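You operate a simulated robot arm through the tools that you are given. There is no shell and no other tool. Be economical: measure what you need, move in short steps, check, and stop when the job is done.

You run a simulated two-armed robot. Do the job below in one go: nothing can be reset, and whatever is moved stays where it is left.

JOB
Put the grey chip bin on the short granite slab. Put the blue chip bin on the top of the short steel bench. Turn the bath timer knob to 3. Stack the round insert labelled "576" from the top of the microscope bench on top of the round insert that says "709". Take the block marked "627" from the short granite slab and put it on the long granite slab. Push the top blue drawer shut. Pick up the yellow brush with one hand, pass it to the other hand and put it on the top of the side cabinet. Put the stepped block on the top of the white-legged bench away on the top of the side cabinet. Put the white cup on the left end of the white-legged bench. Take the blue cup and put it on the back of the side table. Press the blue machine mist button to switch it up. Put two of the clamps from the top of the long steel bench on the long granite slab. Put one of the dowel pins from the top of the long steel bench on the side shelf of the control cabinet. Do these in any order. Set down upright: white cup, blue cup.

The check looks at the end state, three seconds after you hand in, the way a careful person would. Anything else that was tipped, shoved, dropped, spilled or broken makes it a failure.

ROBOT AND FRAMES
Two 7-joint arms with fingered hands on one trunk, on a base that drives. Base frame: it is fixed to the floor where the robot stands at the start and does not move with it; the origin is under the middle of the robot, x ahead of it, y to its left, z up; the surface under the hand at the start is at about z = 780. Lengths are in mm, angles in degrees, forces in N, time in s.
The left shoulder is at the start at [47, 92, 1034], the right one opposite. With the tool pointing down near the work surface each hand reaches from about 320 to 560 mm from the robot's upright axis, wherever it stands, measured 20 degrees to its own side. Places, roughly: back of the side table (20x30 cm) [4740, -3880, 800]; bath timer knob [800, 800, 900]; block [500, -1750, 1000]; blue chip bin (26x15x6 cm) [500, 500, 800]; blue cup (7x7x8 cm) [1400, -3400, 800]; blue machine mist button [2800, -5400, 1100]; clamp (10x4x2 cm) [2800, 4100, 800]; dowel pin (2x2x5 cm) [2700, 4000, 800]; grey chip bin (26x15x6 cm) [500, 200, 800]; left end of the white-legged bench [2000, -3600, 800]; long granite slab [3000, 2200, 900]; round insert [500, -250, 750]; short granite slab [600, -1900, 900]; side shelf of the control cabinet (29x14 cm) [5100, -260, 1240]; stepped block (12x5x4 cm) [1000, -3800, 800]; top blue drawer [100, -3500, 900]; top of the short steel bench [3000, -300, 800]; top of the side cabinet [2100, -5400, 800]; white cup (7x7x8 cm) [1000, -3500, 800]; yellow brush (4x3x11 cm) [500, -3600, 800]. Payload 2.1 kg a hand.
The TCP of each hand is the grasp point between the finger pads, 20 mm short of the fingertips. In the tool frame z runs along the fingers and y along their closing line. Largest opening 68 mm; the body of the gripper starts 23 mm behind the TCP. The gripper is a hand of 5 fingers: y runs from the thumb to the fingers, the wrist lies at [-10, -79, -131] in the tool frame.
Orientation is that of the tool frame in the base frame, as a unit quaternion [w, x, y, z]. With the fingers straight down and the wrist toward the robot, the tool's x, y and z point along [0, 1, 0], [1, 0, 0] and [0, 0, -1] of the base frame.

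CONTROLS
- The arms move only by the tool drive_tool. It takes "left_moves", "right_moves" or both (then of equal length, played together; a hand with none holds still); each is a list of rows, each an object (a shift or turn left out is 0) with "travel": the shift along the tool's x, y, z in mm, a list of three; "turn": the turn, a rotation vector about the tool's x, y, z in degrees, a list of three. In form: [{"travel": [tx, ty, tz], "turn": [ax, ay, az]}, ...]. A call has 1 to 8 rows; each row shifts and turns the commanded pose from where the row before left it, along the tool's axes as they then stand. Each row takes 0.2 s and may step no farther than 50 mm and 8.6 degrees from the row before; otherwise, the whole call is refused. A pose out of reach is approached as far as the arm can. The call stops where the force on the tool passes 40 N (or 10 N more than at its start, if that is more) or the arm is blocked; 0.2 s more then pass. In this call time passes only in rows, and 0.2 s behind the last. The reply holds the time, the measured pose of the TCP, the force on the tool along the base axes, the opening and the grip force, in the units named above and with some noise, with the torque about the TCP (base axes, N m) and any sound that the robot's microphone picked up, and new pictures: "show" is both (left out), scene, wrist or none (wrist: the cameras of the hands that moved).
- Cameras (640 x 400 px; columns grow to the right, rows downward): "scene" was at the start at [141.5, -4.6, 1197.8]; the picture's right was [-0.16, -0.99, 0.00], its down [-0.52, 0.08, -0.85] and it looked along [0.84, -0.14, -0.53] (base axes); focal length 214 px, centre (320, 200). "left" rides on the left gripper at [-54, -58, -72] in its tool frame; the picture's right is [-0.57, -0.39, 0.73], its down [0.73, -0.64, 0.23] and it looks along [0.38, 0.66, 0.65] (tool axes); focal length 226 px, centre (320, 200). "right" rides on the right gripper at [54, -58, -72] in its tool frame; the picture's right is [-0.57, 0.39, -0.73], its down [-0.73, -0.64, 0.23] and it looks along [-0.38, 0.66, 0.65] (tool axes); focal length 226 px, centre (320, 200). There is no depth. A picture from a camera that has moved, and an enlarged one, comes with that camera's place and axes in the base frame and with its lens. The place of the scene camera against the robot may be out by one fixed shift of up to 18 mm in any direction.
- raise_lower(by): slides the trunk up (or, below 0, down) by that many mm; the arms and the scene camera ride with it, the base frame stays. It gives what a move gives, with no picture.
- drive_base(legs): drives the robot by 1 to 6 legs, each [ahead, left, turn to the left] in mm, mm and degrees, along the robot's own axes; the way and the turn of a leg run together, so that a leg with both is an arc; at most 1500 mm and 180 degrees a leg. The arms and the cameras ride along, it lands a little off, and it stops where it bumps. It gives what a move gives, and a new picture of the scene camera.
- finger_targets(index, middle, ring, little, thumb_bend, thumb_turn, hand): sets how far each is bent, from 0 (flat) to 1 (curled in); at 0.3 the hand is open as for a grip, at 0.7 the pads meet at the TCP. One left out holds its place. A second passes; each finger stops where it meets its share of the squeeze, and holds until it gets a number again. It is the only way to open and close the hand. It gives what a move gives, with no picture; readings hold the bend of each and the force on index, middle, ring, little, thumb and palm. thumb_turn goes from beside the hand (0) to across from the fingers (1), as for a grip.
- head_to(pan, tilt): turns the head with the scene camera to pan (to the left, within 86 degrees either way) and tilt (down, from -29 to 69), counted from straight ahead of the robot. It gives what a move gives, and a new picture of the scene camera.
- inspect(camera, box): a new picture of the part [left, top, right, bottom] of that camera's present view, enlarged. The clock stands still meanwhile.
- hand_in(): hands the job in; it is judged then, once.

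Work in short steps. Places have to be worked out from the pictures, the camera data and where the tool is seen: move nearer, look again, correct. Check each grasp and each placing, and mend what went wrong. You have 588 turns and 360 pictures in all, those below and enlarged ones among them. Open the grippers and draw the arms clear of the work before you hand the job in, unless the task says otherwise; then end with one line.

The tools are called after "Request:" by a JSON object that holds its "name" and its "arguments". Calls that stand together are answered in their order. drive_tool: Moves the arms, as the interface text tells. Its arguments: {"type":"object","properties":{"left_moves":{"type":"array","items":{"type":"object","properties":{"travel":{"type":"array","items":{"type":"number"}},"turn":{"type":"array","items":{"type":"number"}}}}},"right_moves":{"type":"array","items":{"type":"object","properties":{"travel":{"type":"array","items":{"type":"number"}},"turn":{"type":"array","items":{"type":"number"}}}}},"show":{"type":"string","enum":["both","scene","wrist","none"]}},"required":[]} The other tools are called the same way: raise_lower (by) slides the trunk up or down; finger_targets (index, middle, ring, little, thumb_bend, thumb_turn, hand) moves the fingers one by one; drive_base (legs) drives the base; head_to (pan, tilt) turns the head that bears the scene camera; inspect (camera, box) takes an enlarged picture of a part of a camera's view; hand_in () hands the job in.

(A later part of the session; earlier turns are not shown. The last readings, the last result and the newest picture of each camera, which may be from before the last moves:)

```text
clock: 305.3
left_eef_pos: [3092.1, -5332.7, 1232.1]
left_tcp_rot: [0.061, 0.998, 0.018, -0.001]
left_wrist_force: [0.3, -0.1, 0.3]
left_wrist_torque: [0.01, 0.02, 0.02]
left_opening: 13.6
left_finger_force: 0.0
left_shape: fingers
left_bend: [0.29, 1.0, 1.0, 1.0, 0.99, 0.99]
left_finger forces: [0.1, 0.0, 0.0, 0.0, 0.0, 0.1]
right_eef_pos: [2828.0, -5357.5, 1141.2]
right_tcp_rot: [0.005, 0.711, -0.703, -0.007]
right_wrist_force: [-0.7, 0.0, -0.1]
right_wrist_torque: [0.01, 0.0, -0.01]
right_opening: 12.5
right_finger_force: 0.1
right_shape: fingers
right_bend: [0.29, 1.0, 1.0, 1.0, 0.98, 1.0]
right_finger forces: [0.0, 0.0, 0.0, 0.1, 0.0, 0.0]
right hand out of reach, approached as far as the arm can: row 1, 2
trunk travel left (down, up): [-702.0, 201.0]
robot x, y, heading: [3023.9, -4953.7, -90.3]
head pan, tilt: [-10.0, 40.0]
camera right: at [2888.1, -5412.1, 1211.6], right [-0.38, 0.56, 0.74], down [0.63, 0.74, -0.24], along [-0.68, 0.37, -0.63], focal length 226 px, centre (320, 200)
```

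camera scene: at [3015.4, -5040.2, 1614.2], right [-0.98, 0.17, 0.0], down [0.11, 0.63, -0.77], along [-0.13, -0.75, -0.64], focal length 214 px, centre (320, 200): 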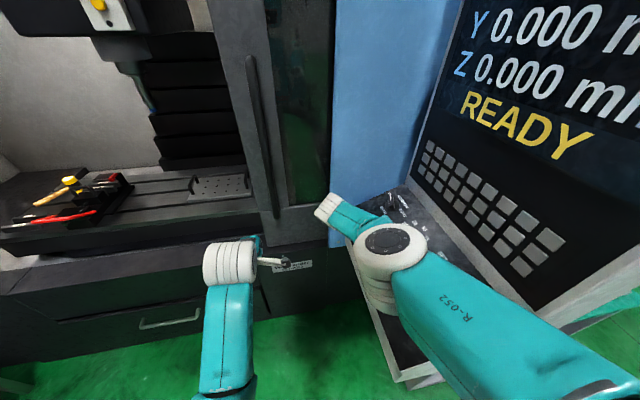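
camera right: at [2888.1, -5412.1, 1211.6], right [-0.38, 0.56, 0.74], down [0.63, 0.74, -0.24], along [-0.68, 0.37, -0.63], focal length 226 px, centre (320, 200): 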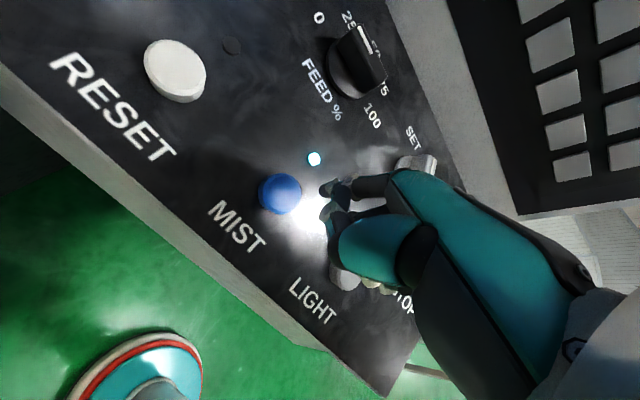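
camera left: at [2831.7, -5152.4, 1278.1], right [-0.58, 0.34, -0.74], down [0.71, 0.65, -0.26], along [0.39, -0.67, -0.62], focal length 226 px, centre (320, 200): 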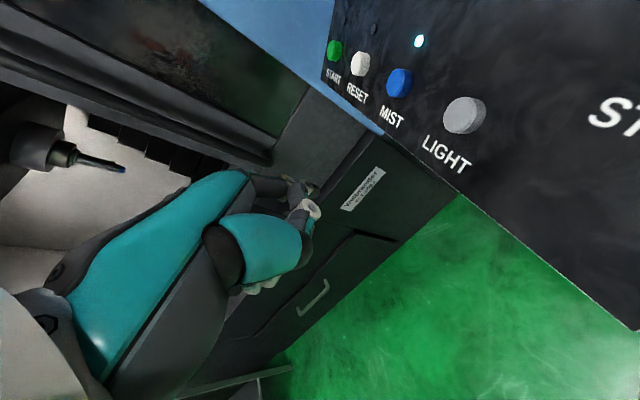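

Still reach-limited because the trunk is high. I back off, raise the hand relative to the trunk, and lower the trunk 150.

Request:
{"name": "drive_tool", "arguments": {"right_moves": [{"travel": [0, -20, -40]}], "show": "none"}}

Request:
{"name": "drive_base", "arguments": {"legs": [[-60, 0, 0]]}}

Request:
{"name": "drive_tool", "arguments": {"right_moves": [{"travel": [-20, 0, -40]}, {"travel": [0, 0, -45]}, {"travel": [0, 0, -45]}], "show": "none"}}

Request:
{"name": "raise_lower", "arguments": {"by": -150}}

```text
clock: 305.7
left_eef_pos: [3092.6, -5332.4, 1231.0]
left_tcp_rot: [0.061, 0.998, 0.017, -0.002]
left_wrist_force: [0.7, -0.3, 0.5]
left_wrist_torque: [0.0, 0.02, -0.01]
left_opening: 13.6
left_finger_force: 0.0
left_shape: fingers
left_bend: [0.29, 1.0, 1.0, 1.0, 0.99, 0.99]
left_finger forces: [0.1, 0.0, 0.2, 0.0, 0.0, 0.1]
right_eef_pos: [2847.2, -5359.6, 1180.7]
right_tcp_rot: [0.006, 0.711, -0.703, -0.008]
right_wrist_force: [-0.7, 0.2, -0.5]
right_wrist_torque: [-0.01, 0.01, 0.0]
right_opening: 12.4
right_finger_force: 0.1
right_shape: fingers
right_bend: [0.29, 1.0, 1.0, 1.0, 0.98, 1.0]
right_finger forces: [0.0, 0.0, 0.0, 0.0, 0.0, 0.1]
trunk travel left (down, up): [-702.0, 201.0]
robot x, y, heading: [3024.0, -4954.9, -90.0]
head pan, tilt: [-10.0, 40.0]
```

```text
clock: 306.7
left_eef_pos: [3092.7, -5270.7, 1231.3]
left_tcp_rot: [0.062, 0.998, 0.018, -0.002]
left_wrist_force: [-0.2, 0.2, 0.8]
left_wrist_torque: [0.0, 0.02, 0.0]
left_opening: 13.8
left_finger_force: 0.1
left_shape: fingers
left_bend: [0.29, 1.0, 1.0, 1.0, 0.99, 0.99]
left_finger forces: [0.1, 0.0, 0.0, 0.0, 0.0, 0.0]
right_eef_pos: [2848.4, -5298.9, 1180.0]
right_tcp_rot: [0.006, 0.711, -0.703, -0.007]
right_wrist_force: [0.2, -0.8, 0.4]
right_wrist_torque: [0.01, -0.02, 0.03]
right_opening: 12.4
right_finger_force: 0.0
right_shape: fingers
right_bend: [0.29, 1.0, 1.0, 1.0, 0.98, 1.0]
right_finger forces: [0.1, 0.0, 0.0, 0.0, 0.0, 0.0]
trunk travel left (down, up): [-702.0, 201.0]
robot x, y, heading: [3025.9, -4894.3, -90.1]
head pan, tilt: [-10.0, 40.0]
camera scene: at [3015.3, -4976.9, 1614.4], right [-0.98, 0.17, 0.0], down [0.11, 0.63, -0.77], along [-0.13, -0.76, -0.64], focal length 214 px, centre (320, 200)
```

scene: 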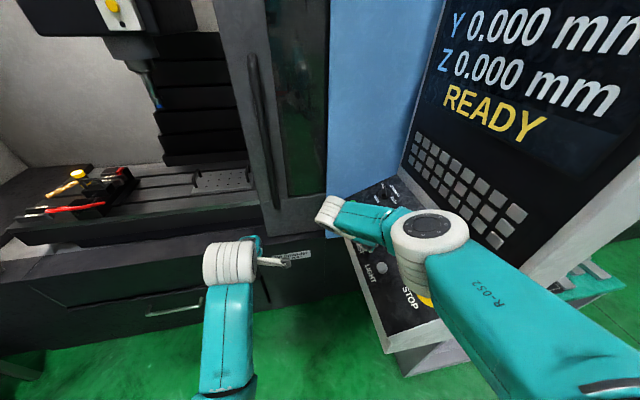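

```text
clock: 307.5
left_eef_pos: [3092.7, -5271.9, 1231.0]
left_tcp_rot: [0.062, 0.998, 0.018, -0.001]
left_wrist_force: [-0.1, 1.1, -0.4]
left_wrist_torque: [0.03, 0.02, -0.01]
left_opening: 13.5
left_finger_force: 0.1
left_shape: fingers
left_bend: [0.29, 1.0, 1.0, 1.0, 0.99, 0.99]
left_finger forces: [0.0, 0.0, 0.0, 0.0, 0.0, 0.1]
right_eef_pos: [2850.2, -5282.2, 1312.8]
right_tcp_rot: [0.007, 0.711, -0.704, -0.007]
right_wrist_force: [-0.5, 0.8, 0.6]
right_wrist_torque: [0.01, 0.02, -0.01]
right_opening: 12.8
right_finger_force: 0.1
right_shape: fingers
right_bend: [0.29, 1.0, 1.0, 1.0, 0.98, 1.0]
right_finger forces: [0.1, 0.0, 0.0, 0.1, 0.0, 0.1]
trunk travel left (down, up): [-702.0, 201.0]
robot x, y, heading: [3025.2, -4893.0, -90.0]
head pan, tilt: [-10.0, 40.0]
```

```text
clock: 309.2
left_eef_pos: [3093.9, -5272.2, 1082.2]
left_tcp_rot: [0.062, 0.998, 0.018, 0.0]
left_wrist_force: [0.3, -0.1, -0.2]
left_wrist_torque: [0.02, 0.03, 0.0]
left_opening: 13.7
left_finger_force: 0.1
left_shape: fingers
left_bend: [0.29, 1.0, 1.0, 1.0, 0.99, 0.99]
left_finger forces: [0.0, 0.0, 0.1, 0.0, 0.0, 0.0]
right_eef_pos: [2849.3, -5278.6, 1159.8]
right_tcp_rot: [0.006, 0.711, -0.703, -0.006]
right_wrist_force: [0.9, -0.2, 0.3]
right_wrist_torque: [-0.02, -0.01, 0.01]
right_opening: 12.6
right_finger_force: 0.0
right_shape: fingers
right_bend: [0.29, 1.0, 1.0, 1.0, 0.98, 1.0]
right_finger forces: [0.0, 0.0, 0.0, 0.0, 0.0, 0.0]
trunk travel left (down, up): [-552.0, 351.0]
robot x, y, heading: [3025.5, -4894.8, -89.9]
head pan, tilt: [-10.0, 40.0]
```

I advance 40 mm and move forward above the button, then check.

Request:
{"name": "drive_base", "arguments": {"legs": [[42, 0, 0]]}}

Request:
{"name": "drive_tool", "arguments": {"right_moves": [{"travel": [25, 5, 4]}, {"travel": [25, 4, 4]}], "show": "wrist"}}

```text
clock: 310.1
left_eef_pos: [3093.0, -5315.1, 1081.0]
left_tcp_rot: [0.062, 0.998, 0.018, 0.0]
left_wrist_force: [0.3, -0.2, 0.4]
left_wrist_torque: [0.02, 0.0, -0.01]
left_opening: 13.7
left_finger_force: 0.0
left_shape: fingers
left_bend: [0.29, 1.0, 1.0, 1.0, 0.99, 0.99]
left_finger forces: [0.0, 0.0, 0.0, 0.0, 0.0, 0.0]
right_eef_pos: [2851.1, -5321.7, 1159.0]
right_tcp_rot: [0.005, 0.711, -0.703, -0.008]
right_wrist_force: [0.6, -0.4, -0.2]
right_wrist_torque: [0.02, 0.0, 0.02]
right_opening: 12.3
right_finger_force: 0.1
right_shape: fingers
right_bend: [0.29, 1.0, 1.0, 1.0, 0.98, 1.0]
right_finger forces: [0.0, 0.0, 0.0, 0.0, 0.1, 0.0]
trunk travel left (down, up): [-552.0, 351.0]
robot x, y, heading: [3025.3, -4932.0, -89.9]
head pan, tilt: [-10.0, 40.0]
camera scene: at [3015.3, -5026.4, 1464.1], right [-0.98, 0.17, 0.0], down [0.11, 0.63, -0.77], along [-0.13, -0.75, -0.64], focal length 214 px, centre (320, 200)
```

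scene: 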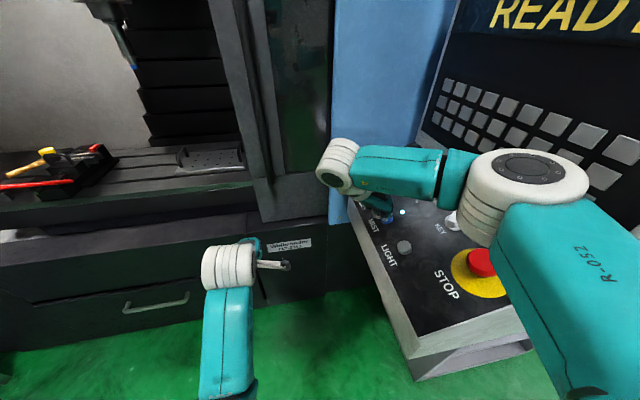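

```text
clock: 310.7
left_eef_pos: [3093.9, -5314.5, 1081.5]
left_tcp_rot: [0.062, 0.998, 0.018, 0.001]
left_wrist_force: [-0.6, -0.3, 0.1]
left_wrist_torque: [0.01, 0.02, 0.0]
left_opening: 13.5
left_finger_force: 0.0
left_shape: fingers
left_bend: [0.29, 1.0, 1.0, 1.0, 0.99, 0.99]
left_finger forces: [0.0, 0.0, 0.0, 0.0, 0.1, 0.0]
right_eef_pos: [2839.7, -5373.2, 1153.0]
right_tcp_rot: [0.005, 0.711, -0.703, -0.006]
right_wrist_force: [-0.5, 0.0, -0.6]
right_wrist_torque: [-0.01, 0.01, 0.01]
right_opening: 12.4
right_finger_force: 0.1
right_shape: fingers
right_bend: [0.29, 1.0, 1.0, 1.0, 0.98, 1.0]
right_finger forces: [0.0, 0.1, 0.1, 0.0, 0.0, 0.0]
trunk travel left (down, up): [-552.0, 351.0]
robot x, y, heading: [3024.8, -4931.6, -89.7]
head pan, tilt: [-10.0, 40.0]
camera right: at [2901.8, -5426.7, 1223.4], right [-0.38, 0.56, 0.74], down [0.63, 0.74, -0.24], along [-0.68, 0.37, -0.63], focal length 226 px, centre (320, 200)
```

right: 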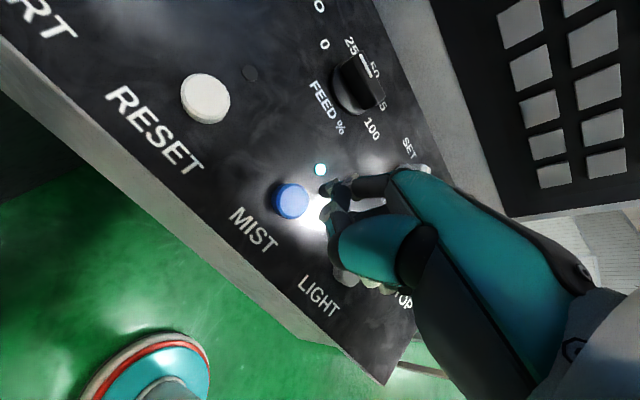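

Tip is ~42 mm above the button. I press downwards in small steps.

Request:
{"name": "drive_tool", "arguments": {"right_moves": [{"travel": [-4, 2, 12]}, {"travel": [0, 2, 10]}, {"travel": [0, 2, 6]}, {"travel": [0, 1, 5]}], "show": "wrist"}}

```text
clock: 311.7
left_eef_pos: [3094.0, -5315.1, 1080.9]
left_tcp_rot: [0.061, 0.998, 0.018, 0.0]
left_wrist_force: [0.0, -0.1, -0.4]
left_wrist_torque: [-0.01, 0.02, -0.05]
left_opening: 13.7
left_finger_force: 0.1
left_shape: fingers
left_bend: [0.29, 1.0, 1.0, 1.0, 0.99, 0.99]
left_finger forces: [0.0, 0.1, 0.1, 0.1, 0.1, 0.0]
right_eef_pos: [2833.7, -5368.1, 1120.4]
right_tcp_rot: [0.006, 0.711, -0.703, -0.007]
right_wrist_force: [0.0, -0.5, 0.4]
right_wrist_torque: [0.04, -0.05, 0.02]
right_opening: 12.5
right_finger_force: 0.0
right_shape: fingers
right_bend: [0.29, 1.0, 1.0, 1.0, 0.98, 1.0]
right_finger forces: [0.0, 0.1, 0.0, 0.0, 0.0, 0.0]
trunk travel left (down, up): [-552.0, 351.0]
robot x, y, heading: [3023.8, -4936.5, -90.0]
head pan, tilt: [-10.0, 40.0]
camera right: at [2893.6, -5421.8, 1189.8], right [-0.38, 0.56, 0.74], down [0.63, 0.74, -0.24], along [-0.68, 0.37, -0.63], focal length 226 px, centre (320, 200)
```

right: 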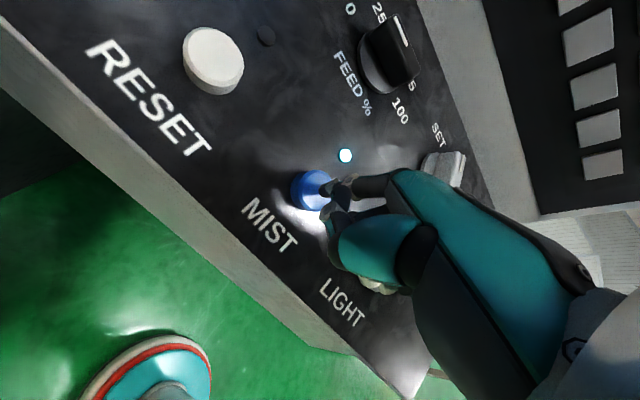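

Request:
{"name": "drive_tool", "arguments": {"right_moves": [{"travel": [0, 1, 4]}, {"travel": [0, 1, 4]}, {"travel": [0, 1, 3]}], "show": "wrist"}}

```text
clock: 312.5
left_eef_pos: [3093.5, -5313.1, 1082.0]
left_tcp_rot: [0.062, 0.998, 0.018, 0.001]
left_wrist_force: [-0.2, -0.3, 0.2]
left_wrist_torque: [0.0, -0.01, 0.01]
left_opening: 13.6
left_finger_force: 0.0
left_shape: fingers
left_bend: [0.29, 1.0, 1.0, 1.0, 0.99, 0.99]
left_finger forces: [0.0, 0.0, 0.0, 0.0, 0.0, 0.0]
right_eef_pos: [2831.1, -5368.2, 1108.8]
right_tcp_rot: [0.007, 0.711, -0.703, -0.007]
right_wrist_force: [1.1, -0.5, 4.7]
right_wrist_torque: [-0.06, 0.15, 0.0]
right_opening: 13.0
right_finger_force: 1.7
right_shape: fingers
right_bend: [0.29, 1.0, 1.0, 1.0, 0.98, 1.0]
right_finger forces: [4.7, 0.1, 0.0, 0.1, 0.0, 0.1]
trunk travel left (down, up): [-552.0, 351.0]
robot x, y, heading: [3025.0, -4937.4, -89.8]
head pan, tilt: [-10.0, 40.0]
heard: click
camera right: at [2891.7, -5421.6, 1178.2], right [-0.38, 0.56, 0.74], down [0.63, 0.74, -0.24], along [-0.68, 0.37, -0.63], focal length 226 px, centre (320, 200)
```

right: 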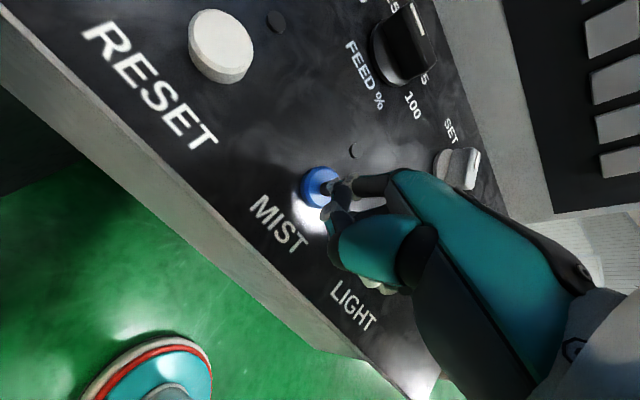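

A click was heard. I release and look at the indicator.

Request:
{"name": "drive_tool", "arguments": {"right_moves": [{"travel": [0, -6, -12]}, {"travel": [0, -10, -20]}], "show": "wrist"}}

Request:
{"name": "inspect", "arguments": {"camera": "right", "box": [200, 80, 440, 260]}}

```text
clock: 313.1
left_eef_pos: [3094.4, -5314.3, 1081.4]
left_tcp_rot: [0.062, 0.998, 0.018, 0.0]
left_wrist_force: [0.0, -0.1, 0.1]
left_wrist_torque: [0.0, 0.0, 0.01]
left_opening: 13.5
left_finger_force: 0.0
left_shape: fingers
left_bend: [0.29, 1.0, 1.0, 1.0, 0.99, 0.99]
left_finger forces: [0.0, 0.0, 0.1, 0.0, 0.0, 0.0]
right_eef_pos: [2848.7, -5366.8, 1138.2]
right_tcp_rot: [0.005, 0.71, -0.704, -0.007]
right_wrist_force: [-0.1, 0.1, 0.1]
right_wrist_torque: [0.01, 0.0, 0.02]
right_opening: 12.9
right_finger_force: 0.1
right_shape: fingers
right_bend: [0.29, 1.0, 1.0, 1.0, 0.98, 1.0]
right_finger forces: [0.1, 0.0, 0.1, 0.0, 0.1, 0.1]
trunk travel left (down, up): [-552.0, 351.0]
robot x, y, heading: [3023.5, -4935.0, -89.9]
head pan, tilt: [-10.0, 40.0]
camera right: at [2908.0, -5421.5, 1209.0], right [-0.38, 0.56, 0.74], down [0.63, 0.74, -0.24], along [-0.68, 0.37, -0.63], focal length 226 px, centre (320, 200)
```

right: 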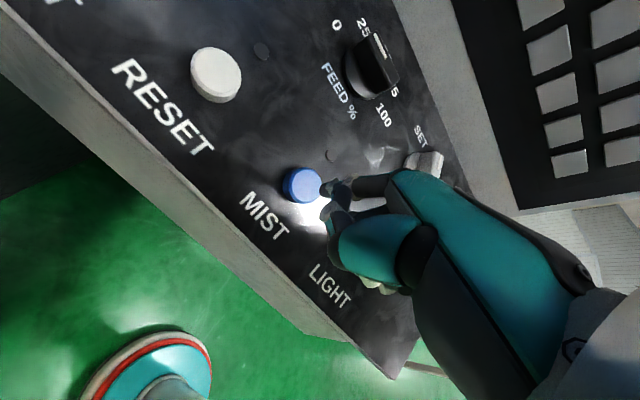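

```text
2.22 times, centred on (320, 170) of right
camera zoom: at [2908.0, -5421.5, 1209.0], right [-0.38, 0.56, 0.74], down [0.63, 0.74, -0.24], along [-0.68, 0.37, -0.63], focal length 502 px, centre (320, 267)
```

zoom: 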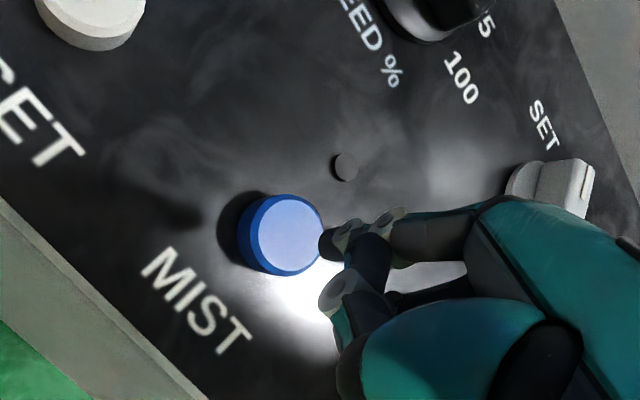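

The press registered (click, indicator changed state). Next the blue cup: I back out and drive to the front of the bench at x≈1340, opening the hands on the way.

Request:
{"name": "finger_targets", "arguments": {"hand": "left", "index": 0.4, "middle": 0.4, "ring": 0.4, "little": 0.4, "thumb_bend": 0.45}}

Request:
{"name": "drive_base", "arguments": {"legs": [[-1450, 0, 0], [-500, 0, 0]]}}

Request:
{"name": "finger_targets", "arguments": {"hand": "right", "index": 0.4, "middle": 0.4, "ring": 0.4, "little": 0.4, "thumb_bend": 0.45}}

Request:
{"name": "drive_base", "arguments": {"legs": [[0, -1480, 0], [0, -200, 0]]}}

```text
clock: 314.1
left_eef_pos: [3093.7, -5315.5, 1080.5]
left_tcp_rot: [0.062, 0.998, 0.019, 0.0]
left_wrist_force: [-0.3, -0.3, 0.9]
left_wrist_torque: [0.05, -0.02, -0.01]
left_opening: 41.6
left_finger_force: 0.0
left_shape: fingers
left_bend: [0.4, 0.4, 0.4, 0.4, 0.45, 0.98]
left_finger forces: [0.0, 0.0, 0.0, 0.0, 0.0, 0.0]
right_eef_pos: [2847.4, -5368.2, 1137.8]
right_tcp_rot: [0.005, 0.711, -0.703, -0.007]
right_wrist_force: [-0.4, 0.3, -0.3]
right_wrist_torque: [0.02, 0.01, 0.01]
right_opening: 12.6
right_finger_force: 0.0
right_shape: fingers
right_bend: [0.29, 1.0, 1.0, 1.0, 0.98, 1.0]
right_finger forces: [0.0, 0.0, 0.1, 0.0, 0.1, 0.0]
trunk travel left (down, up): [-552.0, 351.0]
robot x, y, heading: [3026.4, -4935.2, -89.8]
head pan, tilt: [-10.0, 40.0]
```

```text
clock: 323.9
left_eef_pos: [3123.8, -3367.3, 1080.5]
left_tcp_rot: [0.062, 0.998, 0.001, -0.001]
left_wrist_force: [0.2, -0.5, -0.3]
left_wrist_torque: [-0.01, 0.03, 0.0]
left_opening: 41.5
left_finger_force: 0.1
left_shape: fingers
left_bend: [0.4, 0.4, 0.4, 0.4, 0.45, 0.98]
left_finger forces: [0.0, 0.1, 0.0, 0.0, 0.0, 0.1]
right_eef_pos: [2873.7, -3413.2, 1138.7]
right_tcp_rot: [-0.005, -0.698, 0.716, 0.007]
right_wrist_force: [0.7, 0.3, 0.0]
right_wrist_torque: [0.01, 0.0, 0.0]
right_opening: 12.7
right_finger_force: 0.1
right_shape: fingers
right_bend: [0.29, 1.0, 1.0, 1.0, 0.98, 1.0]
right_finger forces: [0.2, 0.0, 0.0, 0.0, 0.0, 0.1]
trunk travel left (down, up): [-552.0, 351.0]
robot x, y, heading: [3064.9, -2986.8, -92.1]
head pan, tilt: [-10.0, 40.0]
camera scene: at [3053.8, -3075.9, 1464.2], right [-0.98, 0.21, 0.0], down [0.13, 0.63, -0.77], along [-0.16, -0.75, -0.64], focal length 214 px, centre (320, 200)
```

scene: 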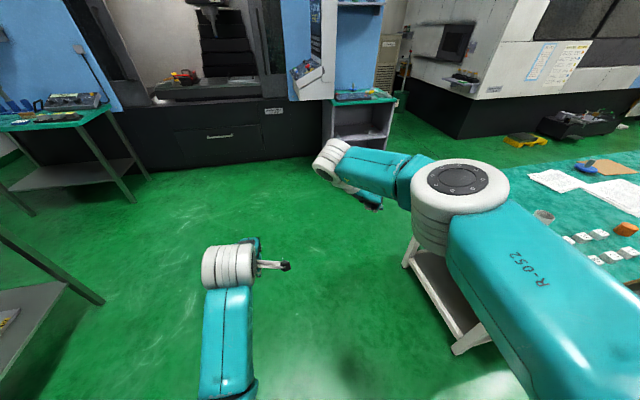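

```text
clock: 324.9
left_eef_pos: [3122.1, -3368.0, 1080.4]
left_tcp_rot: [0.062, 0.998, 0.001, 0.001]
left_wrist_force: [0.8, 0.1, -0.1]
left_wrist_torque: [-0.02, -0.01, -0.02]
left_opening: 41.9
left_finger_force: 0.1
left_shape: fingers
left_bend: [0.4, 0.4, 0.4, 0.4, 0.45, 0.98]
left_finger forces: [0.1, 0.0, 0.0, 0.1, 0.0, 0.0]
right_eef_pos: [2874.3, -3413.5, 1138.5]
right_tcp_rot: [-0.007, -0.699, 0.715, 0.007]
right_wrist_force: [0.1, -0.8, 0.8]
right_wrist_torque: [0.05, 0.01, 0.01]
right_opening: 41.7
right_finger_force: 0.0
right_shape: fingers
right_bend: [0.4, 0.4, 0.4, 0.4, 0.45, 0.98]
right_finger forces: [0.0, 0.0, 0.1, 0.1, 0.0, 0.0]
trunk travel left (down, up): [-552.0, 351.0]
robot x, y, heading: [3063.3, -2983.8, -92.1]
head pan, tilt: [-10.0, 40.0]
```

```text
clock: 333.4
left_eef_pos: [1450.9, -3314.1, 1082.0]
left_tcp_rot: [0.061, 0.998, 0.002, 0.0]
left_wrist_force: [0.8, 0.2, 1.1]
left_wrist_torque: [0.03, -0.01, 0.0]
left_opening: 41.8
left_finger_force: 0.1
left_shape: fingers
left_bend: [0.4, 0.4, 0.4, 0.4, 0.45, 0.98]
left_finger forces: [0.0, 0.0, 0.0, 0.0, 0.0, 0.0]
right_eef_pos: [1203.0, -3358.8, 1139.2]
right_tcp_rot: [-0.005, -0.699, 0.715, 0.007]
right_wrist_force: [-0.5, 0.1, 0.6]
right_wrist_torque: [0.01, -0.02, -0.02]
right_opening: 41.9
right_finger_force: 0.0
right_shape: fingers
right_bend: [0.4, 0.4, 0.4, 0.4, 0.45, 0.98]
right_finger forces: [0.0, 0.0, 0.1, 0.0, 0.1, 0.0]
trunk travel left (down, up): [-552.0, 351.0]
robot x, y, heading: [1395.6, -2929.8, -92.0]
head pan, tilt: [-10.0, 40.0]
camera scene: at [1382.2, -3022.8, 1464.1], right [-0.98, 0.21, 0.0], down [0.13, 0.63, -0.77], along [-0.16, -0.75, -0.64], focal length 214 px, centre (320, 200)
```

scene: 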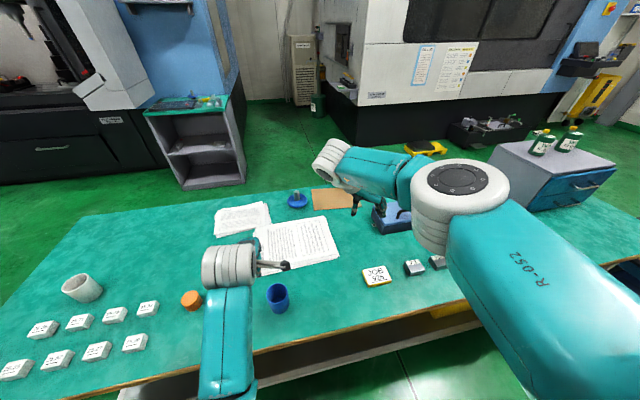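

Blue cup at about (1442,−3341). I lower the trunk 160, level the left hand and view the cup.

Request:
{"name": "raise_lower", "arguments": {"by": -160}}

Request:
{"name": "drive_tool", "arguments": {"left_moves": [{"travel": [0, 0, 0], "turn": [7, 0, 1.5]}], "show": "wrist"}}

```text
clock: 335.2
left_eef_pos: [1454.5, -3313.9, 920.3]
left_tcp_rot: [0.063, 0.998, 0.002, 0.003]
left_wrist_force: [-0.4, -0.4, 0.6]
left_wrist_torque: [0.0, 0.03, 0.01]
left_opening: 41.6
left_finger_force: 0.0
left_shape: fingers
left_bend: [0.4, 0.4, 0.4, 0.4, 0.45, 0.98]
left_finger forces: [0.0, 0.0, 0.0, 0.1, 0.1, 0.0]
right_eef_pos: [1203.6, -3360.6, 978.5]
right_tcp_rot: [-0.005, -0.699, 0.715, 0.007]
right_wrist_force: [-0.4, 0.5, 0.1]
right_wrist_torque: [-0.01, 0.01, 0.02]
right_opening: 41.8
right_finger_force: 0.1
right_shape: fingers
right_bend: [0.4, 0.4, 0.4, 0.4, 0.45, 0.98]
right_finger forces: [0.0, 0.0, 0.0, 0.0, 0.0, 0.1]
trunk travel left (down, up): [-392.0, 511.0]
robot x, y, heading: [1397.5, -2930.0, -91.8]
head pan, tilt: [-10.0, 40.0]
```

```text
clock: 335.6
left_eef_pos: [1453.0, -3313.3, 920.5]
left_tcp_rot: [0.0, 1.0, -0.012, -0.001]
left_wrist_force: [-0.4, -0.3, 0.0]
left_wrist_torque: [-0.04, -0.01, 0.01]
left_opening: 41.7
left_finger_force: 0.0
left_shape: fingers
left_bend: [0.4, 0.4, 0.4, 0.4, 0.45, 0.98]
left_finger forces: [0.1, 0.0, 0.0, 0.1, 0.0, 0.0]
right_eef_pos: [1204.3, -3359.9, 978.6]
right_tcp_rot: [-0.006, -0.699, 0.715, 0.007]
right_wrist_force: [0.5, 0.0, -0.9]
right_wrist_torque: [0.0, 0.0, -0.02]
right_opening: 41.8
right_finger_force: 0.1
right_shape: fingers
right_bend: [0.4, 0.4, 0.4, 0.4, 0.45, 0.98]
right_finger forces: [0.0, 0.1, 0.0, 0.0, 0.1, 0.0]
trunk travel left (down, up): [-392.0, 511.0]
robot x, y, heading: [1394.2, -2932.9, -91.8]
head pan, tilt: [-10.0, 40.0]
camera left: at [1399.6, -3254.7, 993.9], right [-0.56, 0.4, -0.73], down [0.75, 0.62, -0.23], along [0.36, -0.67, -0.65], focal length 226 px, centre (320, 200)
```

left: 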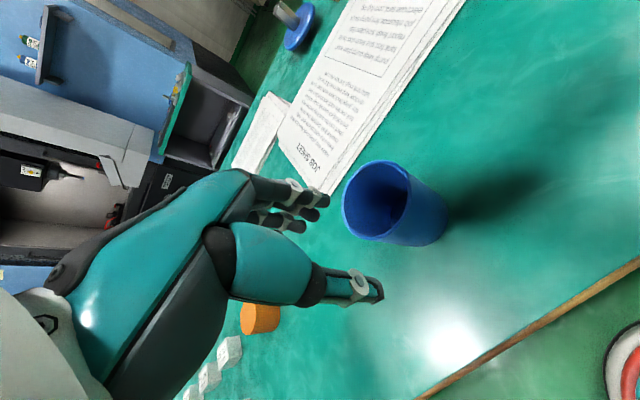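

Blue cup rim centre ≈(1435,−3346). I move over its far wall and check.

Request:
{"name": "drive_tool", "arguments": {"left_moves": [{"travel": [-9, 32, 8]}, {"travel": [-8, 32, 10]}], "show": "wrist"}}

```text
clock: 336.2
left_eef_pos: [1431.8, -3377.9, 903.7]
left_tcp_rot: [0.001, 1.0, -0.011, 0.0]
left_wrist_force: [-0.4, -0.5, -0.3]
left_wrist_torque: [-0.03, -0.02, 0.01]
left_opening: 41.5
left_finger_force: 0.1
left_shape: fingers
left_bend: [0.4, 0.4, 0.4, 0.4, 0.45, 0.98]
left_finger forces: [0.0, 0.0, 0.0, 0.1, 0.0, 0.0]
right_eef_pos: [1203.5, -3359.3, 978.1]
right_tcp_rot: [-0.006, -0.699, 0.715, 0.007]
right_wrist_force: [0.2, 0.2, 0.3]
right_wrist_torque: [-0.03, -0.01, -0.01]
right_opening: 41.8
right_finger_force: 0.1
right_shape: fingers
right_bend: [0.4, 0.4, 0.4, 0.4, 0.45, 0.98]
right_finger forces: [0.0, 0.1, 0.0, 0.0, 0.0, 0.0]
trunk travel left (down, up): [-392.0, 511.0]
robot x, y, heading: [1396.7, -2937.6, -91.7]
head pan, tilt: [-10.0, 40.0]
camera left: at [1381.0, -3318.8, 976.4], right [-0.56, 0.4, -0.73], down [0.75, 0.62, -0.23], along [0.36, -0.67, -0.65], focal length 226 px, centre (320, 200)
```

left: 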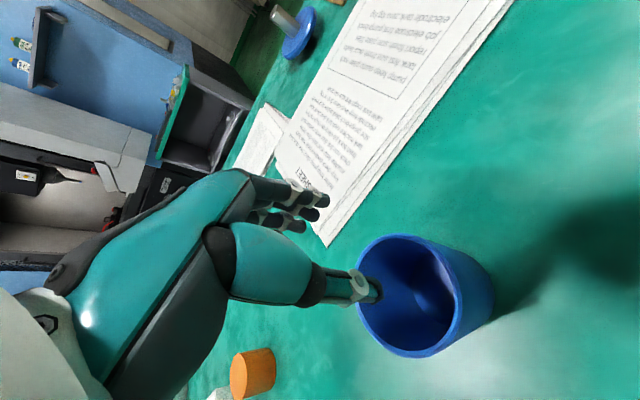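

Aligned on the far wall. Descend and grip.

Request:
{"name": "drive_tool", "arguments": {"left_moves": [{"travel": [0, 0, 20]}, {"travel": [0, 0, 20]}, {"travel": [0, 0, 15]}], "show": "wrist"}}

Request:
{"name": "finger_targets", "arguments": {"hand": "left", "index": 0.82, "middle": 0.82, "ring": 0.75, "little": 0.7, "thumb_bend": 0.8}}

Request:
{"name": "drive_tool", "arguments": {"left_moves": [{"travel": [0, 0, -20]}, {"travel": [0, 0, -20]}], "show": "wrist"}}

```text
clock: 337.0
left_eef_pos: [1434.6, -3376.3, 848.7]
left_tcp_rot: [0.001, 1.0, -0.011, 0.001]
left_wrist_force: [0.3, -0.1, -1.1]
left_wrist_torque: [-0.02, 0.0, 0.01]
left_opening: 41.7
left_finger_force: 0.0
left_shape: fingers
left_bend: [0.4, 0.4, 0.4, 0.4, 0.45, 0.98]
left_finger forces: [0.1, 0.0, 0.0, 0.1, 0.1, 0.0]
right_eef_pos: [1204.5, -3360.2, 977.4]
right_tcp_rot: [-0.004, -0.699, 0.715, 0.006]
right_wrist_force: [0.6, -0.2, -0.2]
right_wrist_torque: [0.02, 0.0, -0.01]
right_opening: 42.1
right_finger_force: 0.1
right_shape: fingers
right_bend: [0.4, 0.4, 0.4, 0.4, 0.45, 0.98]
right_finger forces: [0.0, 0.0, 0.0, 0.0, 0.0, 0.0]
trunk travel left (down, up): [-392.0, 511.0]
robot x, y, heading: [1397.6, -2931.7, -91.9]
head pan, tilt: [-10.0, 40.0]
camera left: at [1381.7, -3318.1, 921.1], right [-0.56, 0.4, -0.73], down [0.75, 0.62, -0.23], along [0.36, -0.67, -0.65], focal length 226 px, centre (320, 200)
```

left: 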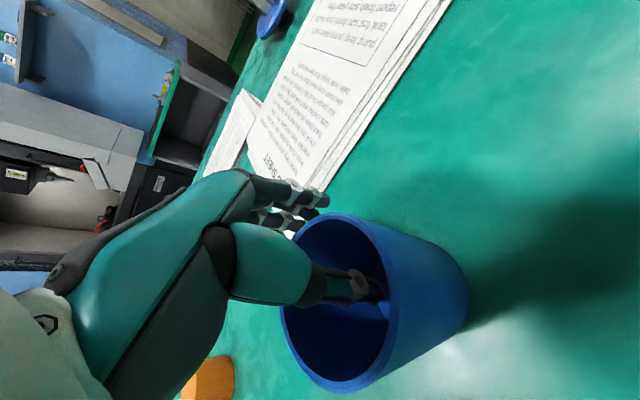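

```text
clock: 338.0
left_eef_pos: [1433.7, -3378.0, 848.6]
left_tcp_rot: [0.001, 1.0, -0.011, 0.0]
left_wrist_force: [-0.3, 0.2, -0.3]
left_wrist_torque: [0.03, 0.01, -0.03]
left_opening: 0.0
left_finger_force: 8.4
left_shape: fingers
left_bend: [0.77, 0.82, 0.75, 0.7, 0.74, 0.97]
left_finger forces: [7.4, 1.2, 0.0, 0.0, 8.4, 0.0]
right_eef_pos: [1204.0, -3360.5, 978.0]
right_tcp_rot: [-0.006, -0.699, 0.715, 0.006]
right_wrist_force: [0.2, 0.6, 0.6]
right_wrist_torque: [0.01, 0.0, 0.03]
right_opening: 41.8
right_finger_force: 0.0
right_shape: fingers
right_bend: [0.4, 0.4, 0.4, 0.4, 0.45, 0.98]
right_finger forces: [0.1, 0.1, 0.0, 0.0, 0.1, 0.1]
trunk travel left (down, up): [-392.0, 511.0]
robot x, y, heading: [1394.7, -2929.3, -91.9]
head pan, tilt: [-10.0, 40.0]
```

```text
clock: 338.6
left_eef_pos: [1434.7, -3377.9, 888.4]
left_tcp_rot: [0.0, 1.0, -0.012, 0.001]
left_wrist_force: [-0.2, 0.0, -0.2]
left_wrist_torque: [-0.01, -0.03, 0.01]
left_opening: 0.3
left_finger_force: 8.5
left_shape: fingers
left_bend: [0.77, 0.82, 0.75, 0.7, 0.74, 0.97]
left_finger forces: [7.0, 2.3, 0.1, 0.0, 9.0, 0.1]
right_eef_pos: [1204.5, -3360.0, 978.8]
right_tcp_rot: [-0.005, -0.699, 0.715, 0.008]
right_wrist_force: [-0.7, -0.6, -1.1]
right_wrist_torque: [0.03, 0.01, -0.01]
right_opening: 41.6
right_finger_force: 0.1
right_shape: fingers
right_bend: [0.4, 0.4, 0.4, 0.4, 0.45, 0.98]
right_finger forces: [0.0, 0.0, 0.0, 0.0, 0.0, 0.0]
trunk travel left (down, up): [-392.0, 511.0]
robot x, y, heading: [1397.2, -2931.5, -91.9]
head pan, tilt: [-10.0, 40.0]
camera left: at [1382.3, -3318.8, 961.1], right [-0.56, 0.4, -0.73], down [0.75, 0.62, -0.23], along [0.36, -0.67, -0.65], focal length 226 px, centre (320, 200)
```

left: 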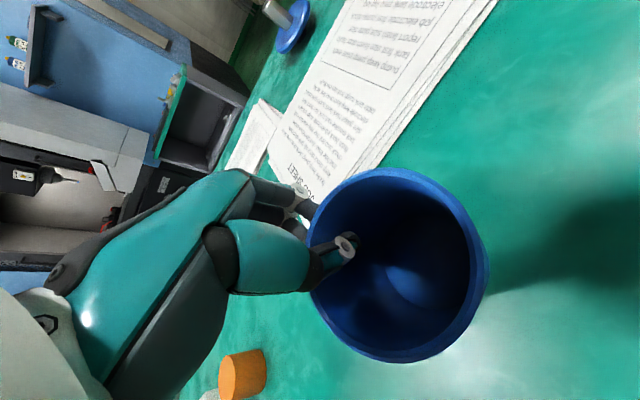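

Cup lifted (similar tilt as before). I raise the trunk, back off, turn to face +x and drive to the side table.

Request:
{"name": "raise_lower", "arguments": {"by": 110}}

Request:
{"name": "drive_base", "arguments": {"legs": [[-170, 0, 0], [0, 0, 92], [1500, 0, 0], [1000, 0, 0]]}}

Request:
{"name": "head_to", "arguments": {"pan": -40, "tilt": 25}}

```text
clock: 340.0
left_eef_pos: [1432.6, -3378.3, 998.9]
left_tcp_rot: [0.002, 1.0, -0.012, 0.001]
left_wrist_force: [0.8, 0.1, -0.8]
left_wrist_torque: [0.0, -0.02, 0.0]
left_opening: 0.3
left_finger_force: 9.4
left_shape: fingers
left_bend: [0.77, 0.82, 0.75, 0.7, 0.74, 0.97]
left_finger forces: [7.0, 2.4, 0.0, 0.1, 9.1, 0.0]
right_eef_pos: [1203.5, -3360.2, 1087.8]
right_tcp_rot: [-0.005, -0.699, 0.715, 0.007]
right_wrist_force: [-0.5, -0.6, 0.6]
right_wrist_torque: [0.02, 0.01, 0.01]
right_opening: 41.5
right_finger_force: 0.0
right_shape: fingers
right_bend: [0.4, 0.4, 0.4, 0.4, 0.45, 0.98]
right_finger forces: [0.0, 0.0, 0.1, 0.1, 0.0, 0.0]
trunk travel left (down, up): [-502.0, 401.0]
robot x, y, heading: [1394.2, -2930.9, -91.9]
head pan, tilt: [-10.0, 40.0]
```

```text
clock: 357.3
left_eef_pos: [4361.7, -2756.4, 998.9]
left_tcp_rot: [0.001, 0.712, 0.702, 0.001]
left_wrist_force: [0.2, 0.1, 0.3]
left_wrist_torque: [-0.01, -0.02, 0.0]
left_opening: 0.2
left_finger_force: 8.6
left_shape: fingers
left_bend: [0.77, 0.82, 0.75, 0.7, 0.74, 0.97]
left_finger forces: [6.8, 2.2, 0.0, 0.0, 8.5, 0.0]
right_eef_pos: [4345.4, -2985.5, 1088.1]
right_tcp_rot: [0.01, 1.0, -0.007, -0.001]
right_wrist_force: [-0.1, 0.5, 0.2]
right_wrist_torque: [0.0, -0.02, -0.05]
right_opening: 41.9
right_finger_force: 0.1
right_shape: fingers
right_bend: [0.4, 0.4, 0.4, 0.4, 0.45, 0.98]
right_finger forces: [0.0, 0.1, 0.1, 0.0, 0.0, 0.0]
trunk travel left (down, up): [-502.0, 401.0]
robot x, y, heading: [3913.6, -2801.7, -1.2]
head pan, tilt: [-10.0, 40.0]
camera scene: at [4025.9, -2805.4, 1414.0], right [-0.2, -0.98, 0.0], down [-0.63, 0.13, -0.77], along [0.75, -0.15, -0.64], focal length 214 px, centre (320, 200)
```

scene: 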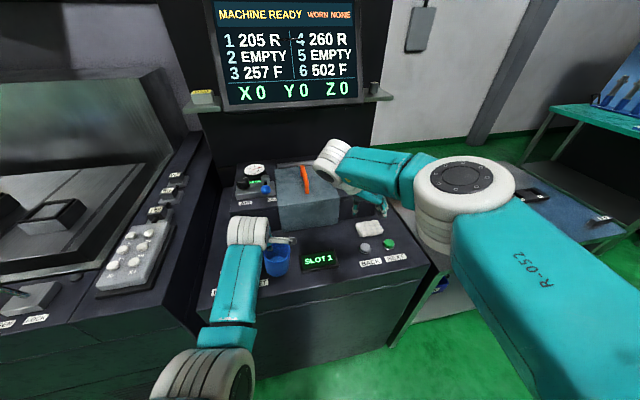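

```text
clock: 358.2
left_eef_pos: [4361.9, -2755.4, 998.9]
left_tcp_rot: [0.001, 0.712, 0.702, 0.001]
left_wrist_force: [-0.2, 0.0, -0.6]
left_wrist_torque: [0.02, -0.01, 0.02]
left_opening: 0.0
left_finger_force: 8.7
left_shape: fingers
left_bend: [0.77, 0.82, 0.75, 0.7, 0.74, 0.97]
left_finger forces: [6.8, 2.2, 0.0, 0.1, 8.5, 0.0]
right_eef_pos: [4344.9, -2984.1, 1088.8]
right_tcp_rot: [0.008, 1.0, -0.007, -0.001]
right_wrist_force: [0.1, 0.6, -0.8]
right_wrist_torque: [0.03, -0.01, -0.01]
right_opening: 41.8
right_finger_force: 0.1
right_shape: fingers
right_bend: [0.4, 0.4, 0.4, 0.4, 0.45, 0.98]
right_finger forces: [0.0, 0.0, 0.0, 0.1, 0.0, 0.0]
trunk travel left (down, up): [-502.0, 401.0]
robot x, y, heading: [3914.7, -2801.9, -1.5]
head pan, tilt: [-40.0, 25.0]
camera scene: at [4011.7, -2849.5, 1437.3], right [-0.66, -0.75, 0.0], down [-0.32, 0.28, -0.91], along [0.68, -0.6, -0.42], focal length 214 px, centre (320, 200)
```

scene: 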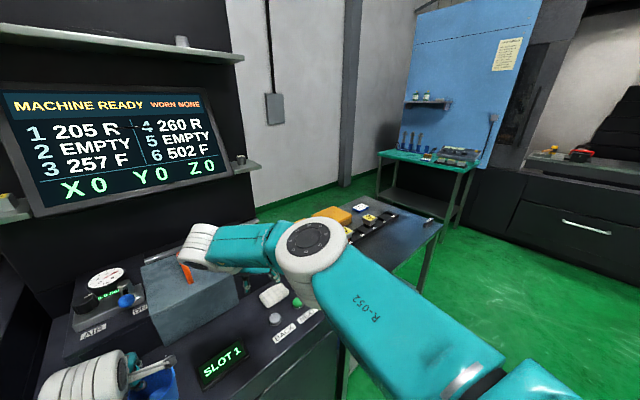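

The hands hover over a console; I back off, then strafe right to face the grey side table.

Request:
{"name": "drive_base", "arguments": {"legs": [[-250, 0, 1.4], [0, -1060, 0]]}}

Request:
{"name": "head_to", "arguments": {"pan": 0, "tilt": 30}}

```text
clock: 365.0
left_eef_pos: [4107.3, -3797.7, 997.6]
left_tcp_rot: [0.001, 0.709, 0.705, 0.0]
left_wrist_force: [-0.5, -0.1, 0.2]
left_wrist_torque: [-0.02, -0.04, 0.03]
left_opening: 0.0
left_finger_force: 9.1
left_shape: fingers
left_bend: [0.77, 0.82, 0.75, 0.7, 0.74, 0.97]
left_finger forces: [6.7, 2.2, 0.1, 0.0, 8.5, 0.0]
right_eef_pos: [4092.8, -4027.5, 1089.5]
right_tcp_rot: [0.008, 1.0, -0.003, -0.001]
right_wrist_force: [-0.5, -0.2, -0.6]
right_wrist_torque: [0.02, 0.02, 0.0]
right_opening: 41.7
right_finger_force: 0.1
right_shape: fingers
right_bend: [0.4, 0.4, 0.4, 0.4, 0.45, 0.98]
right_finger forces: [0.0, 0.0, 0.2, 0.0, 0.1, 0.0]
trunk travel left (down, up): [-502.0, 401.0]
robot x, y, heading: [3660.2, -3841.4, -0.6]
head pan, tilt: [-40.0, 25.0]
camera scene: at [3757.7, -3894.5, 1437.3], right [-0.65, -0.76, 0.0], down [-0.32, 0.28, -0.91], along [0.69, -0.59, -0.42], focal length 214 px, centre (320, 200)
```

scene: 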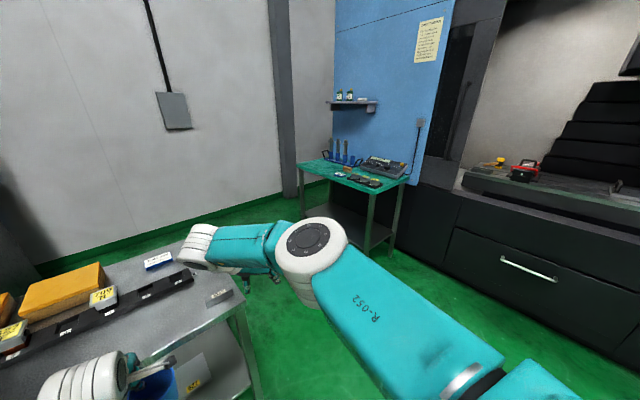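

```text
clock: 366.1
left_eef_pos: [4107.9, -3797.5, 999.5]
left_tcp_rot: [0.001, 0.709, 0.705, 0.001]
left_wrist_force: [0.4, -0.2, -0.4]
left_wrist_torque: [0.0, -0.02, 0.04]
left_opening: 0.0
left_finger_force: 9.2
left_shape: fingers
left_bend: [0.77, 0.82, 0.75, 0.7, 0.74, 0.97]
left_finger forces: [6.9, 2.2, 0.0, 0.0, 8.5, 0.1]
right_eef_pos: [4092.4, -4027.7, 1087.4]
right_tcp_rot: [0.008, 1.0, -0.002, -0.001]
right_wrist_force: [-0.1, -0.2, 0.5]
right_wrist_torque: [-0.03, 0.01, -0.01]
right_opening: 41.5
right_finger_force: 0.0
right_shape: fingers
right_bend: [0.4, 0.4, 0.4, 0.4, 0.45, 0.98]
right_finger forces: [0.0, 0.1, 0.0, 0.0, 0.1, 0.1]
trunk travel left (down, up): [-502.0, 401.0]
robot x, y, heading: [3663.0, -3842.7, -0.9]
head pan, tilt: [0.0, 30.0]
camera scene: at [3778.4, -3835.5, 1429.4], right [-0.02, -1.0, 0.0], down [-0.5, 0.01, -0.87], along [0.87, -0.01, -0.5], focal length 214 px, centre (320, 200)
```

scene: 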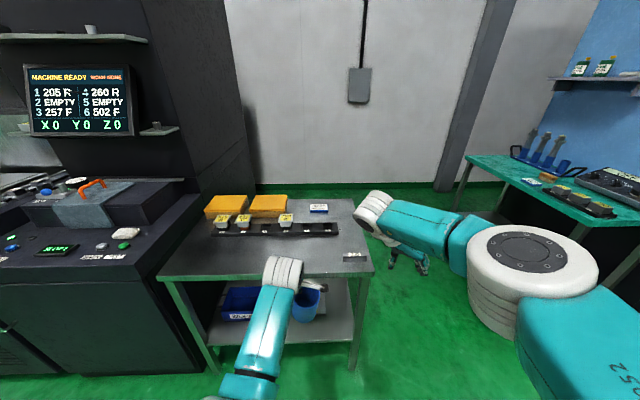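

The side table's back-right region near the small sign at (4740,−3880) is free around (4670,−3975). I position the base in front of it.

Request:
{"name": "drive_base", "arguments": {"legs": [[0, -180, 0.8], [480, 0, 0]]}}

Request:
{"name": "head_to", "arguments": {"pan": 10, "tilt": 50}}

Request:
{"name": "drive_tool", "arguments": {"left_moves": [{"travel": [0, 0, 0]}], "show": "wrist"}}

```text
clock: 370.1
left_eef_pos: [4574.4, -3969.2, 999.0]
left_tcp_rot: [-0.001, 0.703, 0.711, 0.0]
left_wrist_force: [-0.5, -0.7, 0.2]
left_wrist_torque: [0.0, 0.0, 0.03]
left_opening: 0.0
left_finger_force: 9.1
left_shape: fingers
left_bend: [0.77, 0.82, 0.75, 0.7, 0.74, 0.97]
left_finger forces: [6.8, 2.2, 0.1, 0.0, 8.6, 0.1]
right_eef_pos: [4564.0, -4198.2, 1088.1]
right_tcp_rot: [0.009, 1.0, 0.004, 0.0]
right_wrist_force: [-0.2, 0.6, 0.4]
right_wrist_torque: [0.01, 0.0, 0.02]
right_opening: 41.7
right_finger_force: 0.0
right_shape: fingers
right_bend: [0.4, 0.4, 0.4, 0.4, 0.45, 0.98]
right_finger forces: [0.1, 0.0, 0.0, 0.0, 0.0, 0.0]
trunk travel left (down, up): [-502.0, 401.0]
robot x, y, heading: [4128.9, -4020.0, -0.1]
head pan, tilt: [0.0, 30.0]
stopped in leg 2: the robot was blocked; the commanded pose is now the measured one
camera scene: at [4246.8, -4012.3, 1429.3], right [0.0, -1.0, 0.0], down [-0.5, 0.0, -0.87], along [0.87, 0.0, -0.5], focal length 214 px, centre (320, 200)
```

scene: 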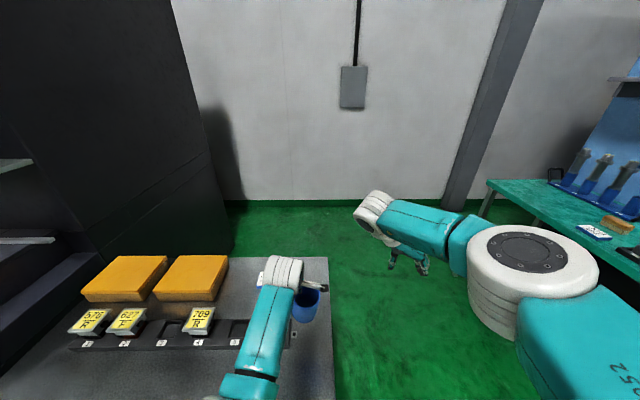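

```text
clock: 370.9
left_eef_pos: [4574.9, -3969.7, 999.0]
left_tcp_rot: [0.001, 0.703, 0.711, 0.0]
left_wrist_force: [0.9, 0.2, -0.7]
left_wrist_torque: [-0.03, -0.02, -0.03]
left_opening: 0.0
left_finger_force: 8.6
left_shape: fingers
left_bend: [0.77, 0.82, 0.75, 0.7, 0.74, 0.97]
left_finger forces: [6.9, 2.2, 0.0, 0.0, 8.6, 0.0]
right_eef_pos: [4563.7, -4199.0, 1088.6]
right_tcp_rot: [0.008, 1.0, 0.005, -0.001]
right_wrist_force: [-0.3, -0.5, -0.4]
right_wrist_torque: [0.0, 0.04, -0.01]
right_opening: 41.7
right_finger_force: 0.1
right_shape: fingers
right_bend: [0.4, 0.4, 0.4, 0.4, 0.45, 0.98]
right_finger forces: [0.1, 0.0, 0.1, 0.0, 0.0, 0.0]
trunk travel left (down, up): [-502.0, 401.0]
robot x, y, heading: [4131.5, -4017.8, 0.2]
head pan, tilt: [10.0, 50.0]
camera scene: at [4232.1, -3999.0, 1399.9], right [0.17, -0.98, 0.0], down [-0.75, -0.13, -0.64], along [0.63, 0.11, -0.77], focal length 214 px, centre (320, 200)
```

scene: 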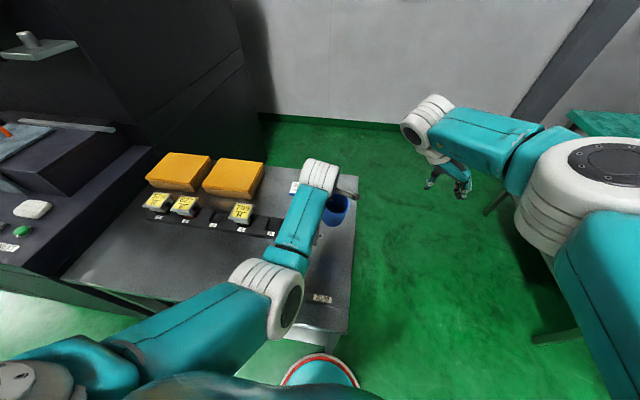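

```text
clock: 371.3
left_eef_pos: [4575.2, -3967.8, 997.6]
left_tcp_rot: [0.001, 0.703, 0.711, 0.0]
left_wrist_force: [0.1, -0.3, -0.7]
left_wrist_torque: [-0.01, -0.01, -0.05]
left_opening: 0.4
left_finger_force: 8.9
left_shape: fingers
left_bend: [0.77, 0.82, 0.75, 0.7, 0.74, 0.97]
left_finger forces: [6.8, 2.2, 0.0, 0.0, 8.6, 0.0]
right_eef_pos: [4563.9, -4199.7, 1088.0]
right_tcp_rot: [0.008, 1.0, 0.006, -0.001]
right_wrist_force: [-0.6, -0.5, 0.1]
right_wrist_torque: [0.01, -0.02, 0.04]
right_opening: 41.8
right_finger_force: 0.0
right_shape: fingers
right_bend: [0.4, 0.4, 0.4, 0.4, 0.45, 0.98]
right_finger forces: [0.0, 0.1, 0.1, 0.0, 0.1, 0.1]
trunk travel left (down, up): [-502.0, 401.0]
robot x, y, heading: [4132.3, -4021.1, -0.2]
head pan, tilt: [10.0, 50.0]
camera left: at [4517.9, -4024.7, 1070.9], right [-0.38, -0.57, -0.73], down [-0.65, 0.73, -0.23], along [0.66, 0.38, -0.65], focal length 226 px, centre (320, 200)
```

left: 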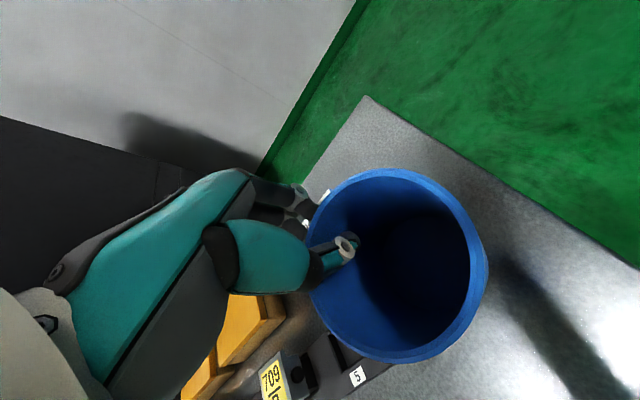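

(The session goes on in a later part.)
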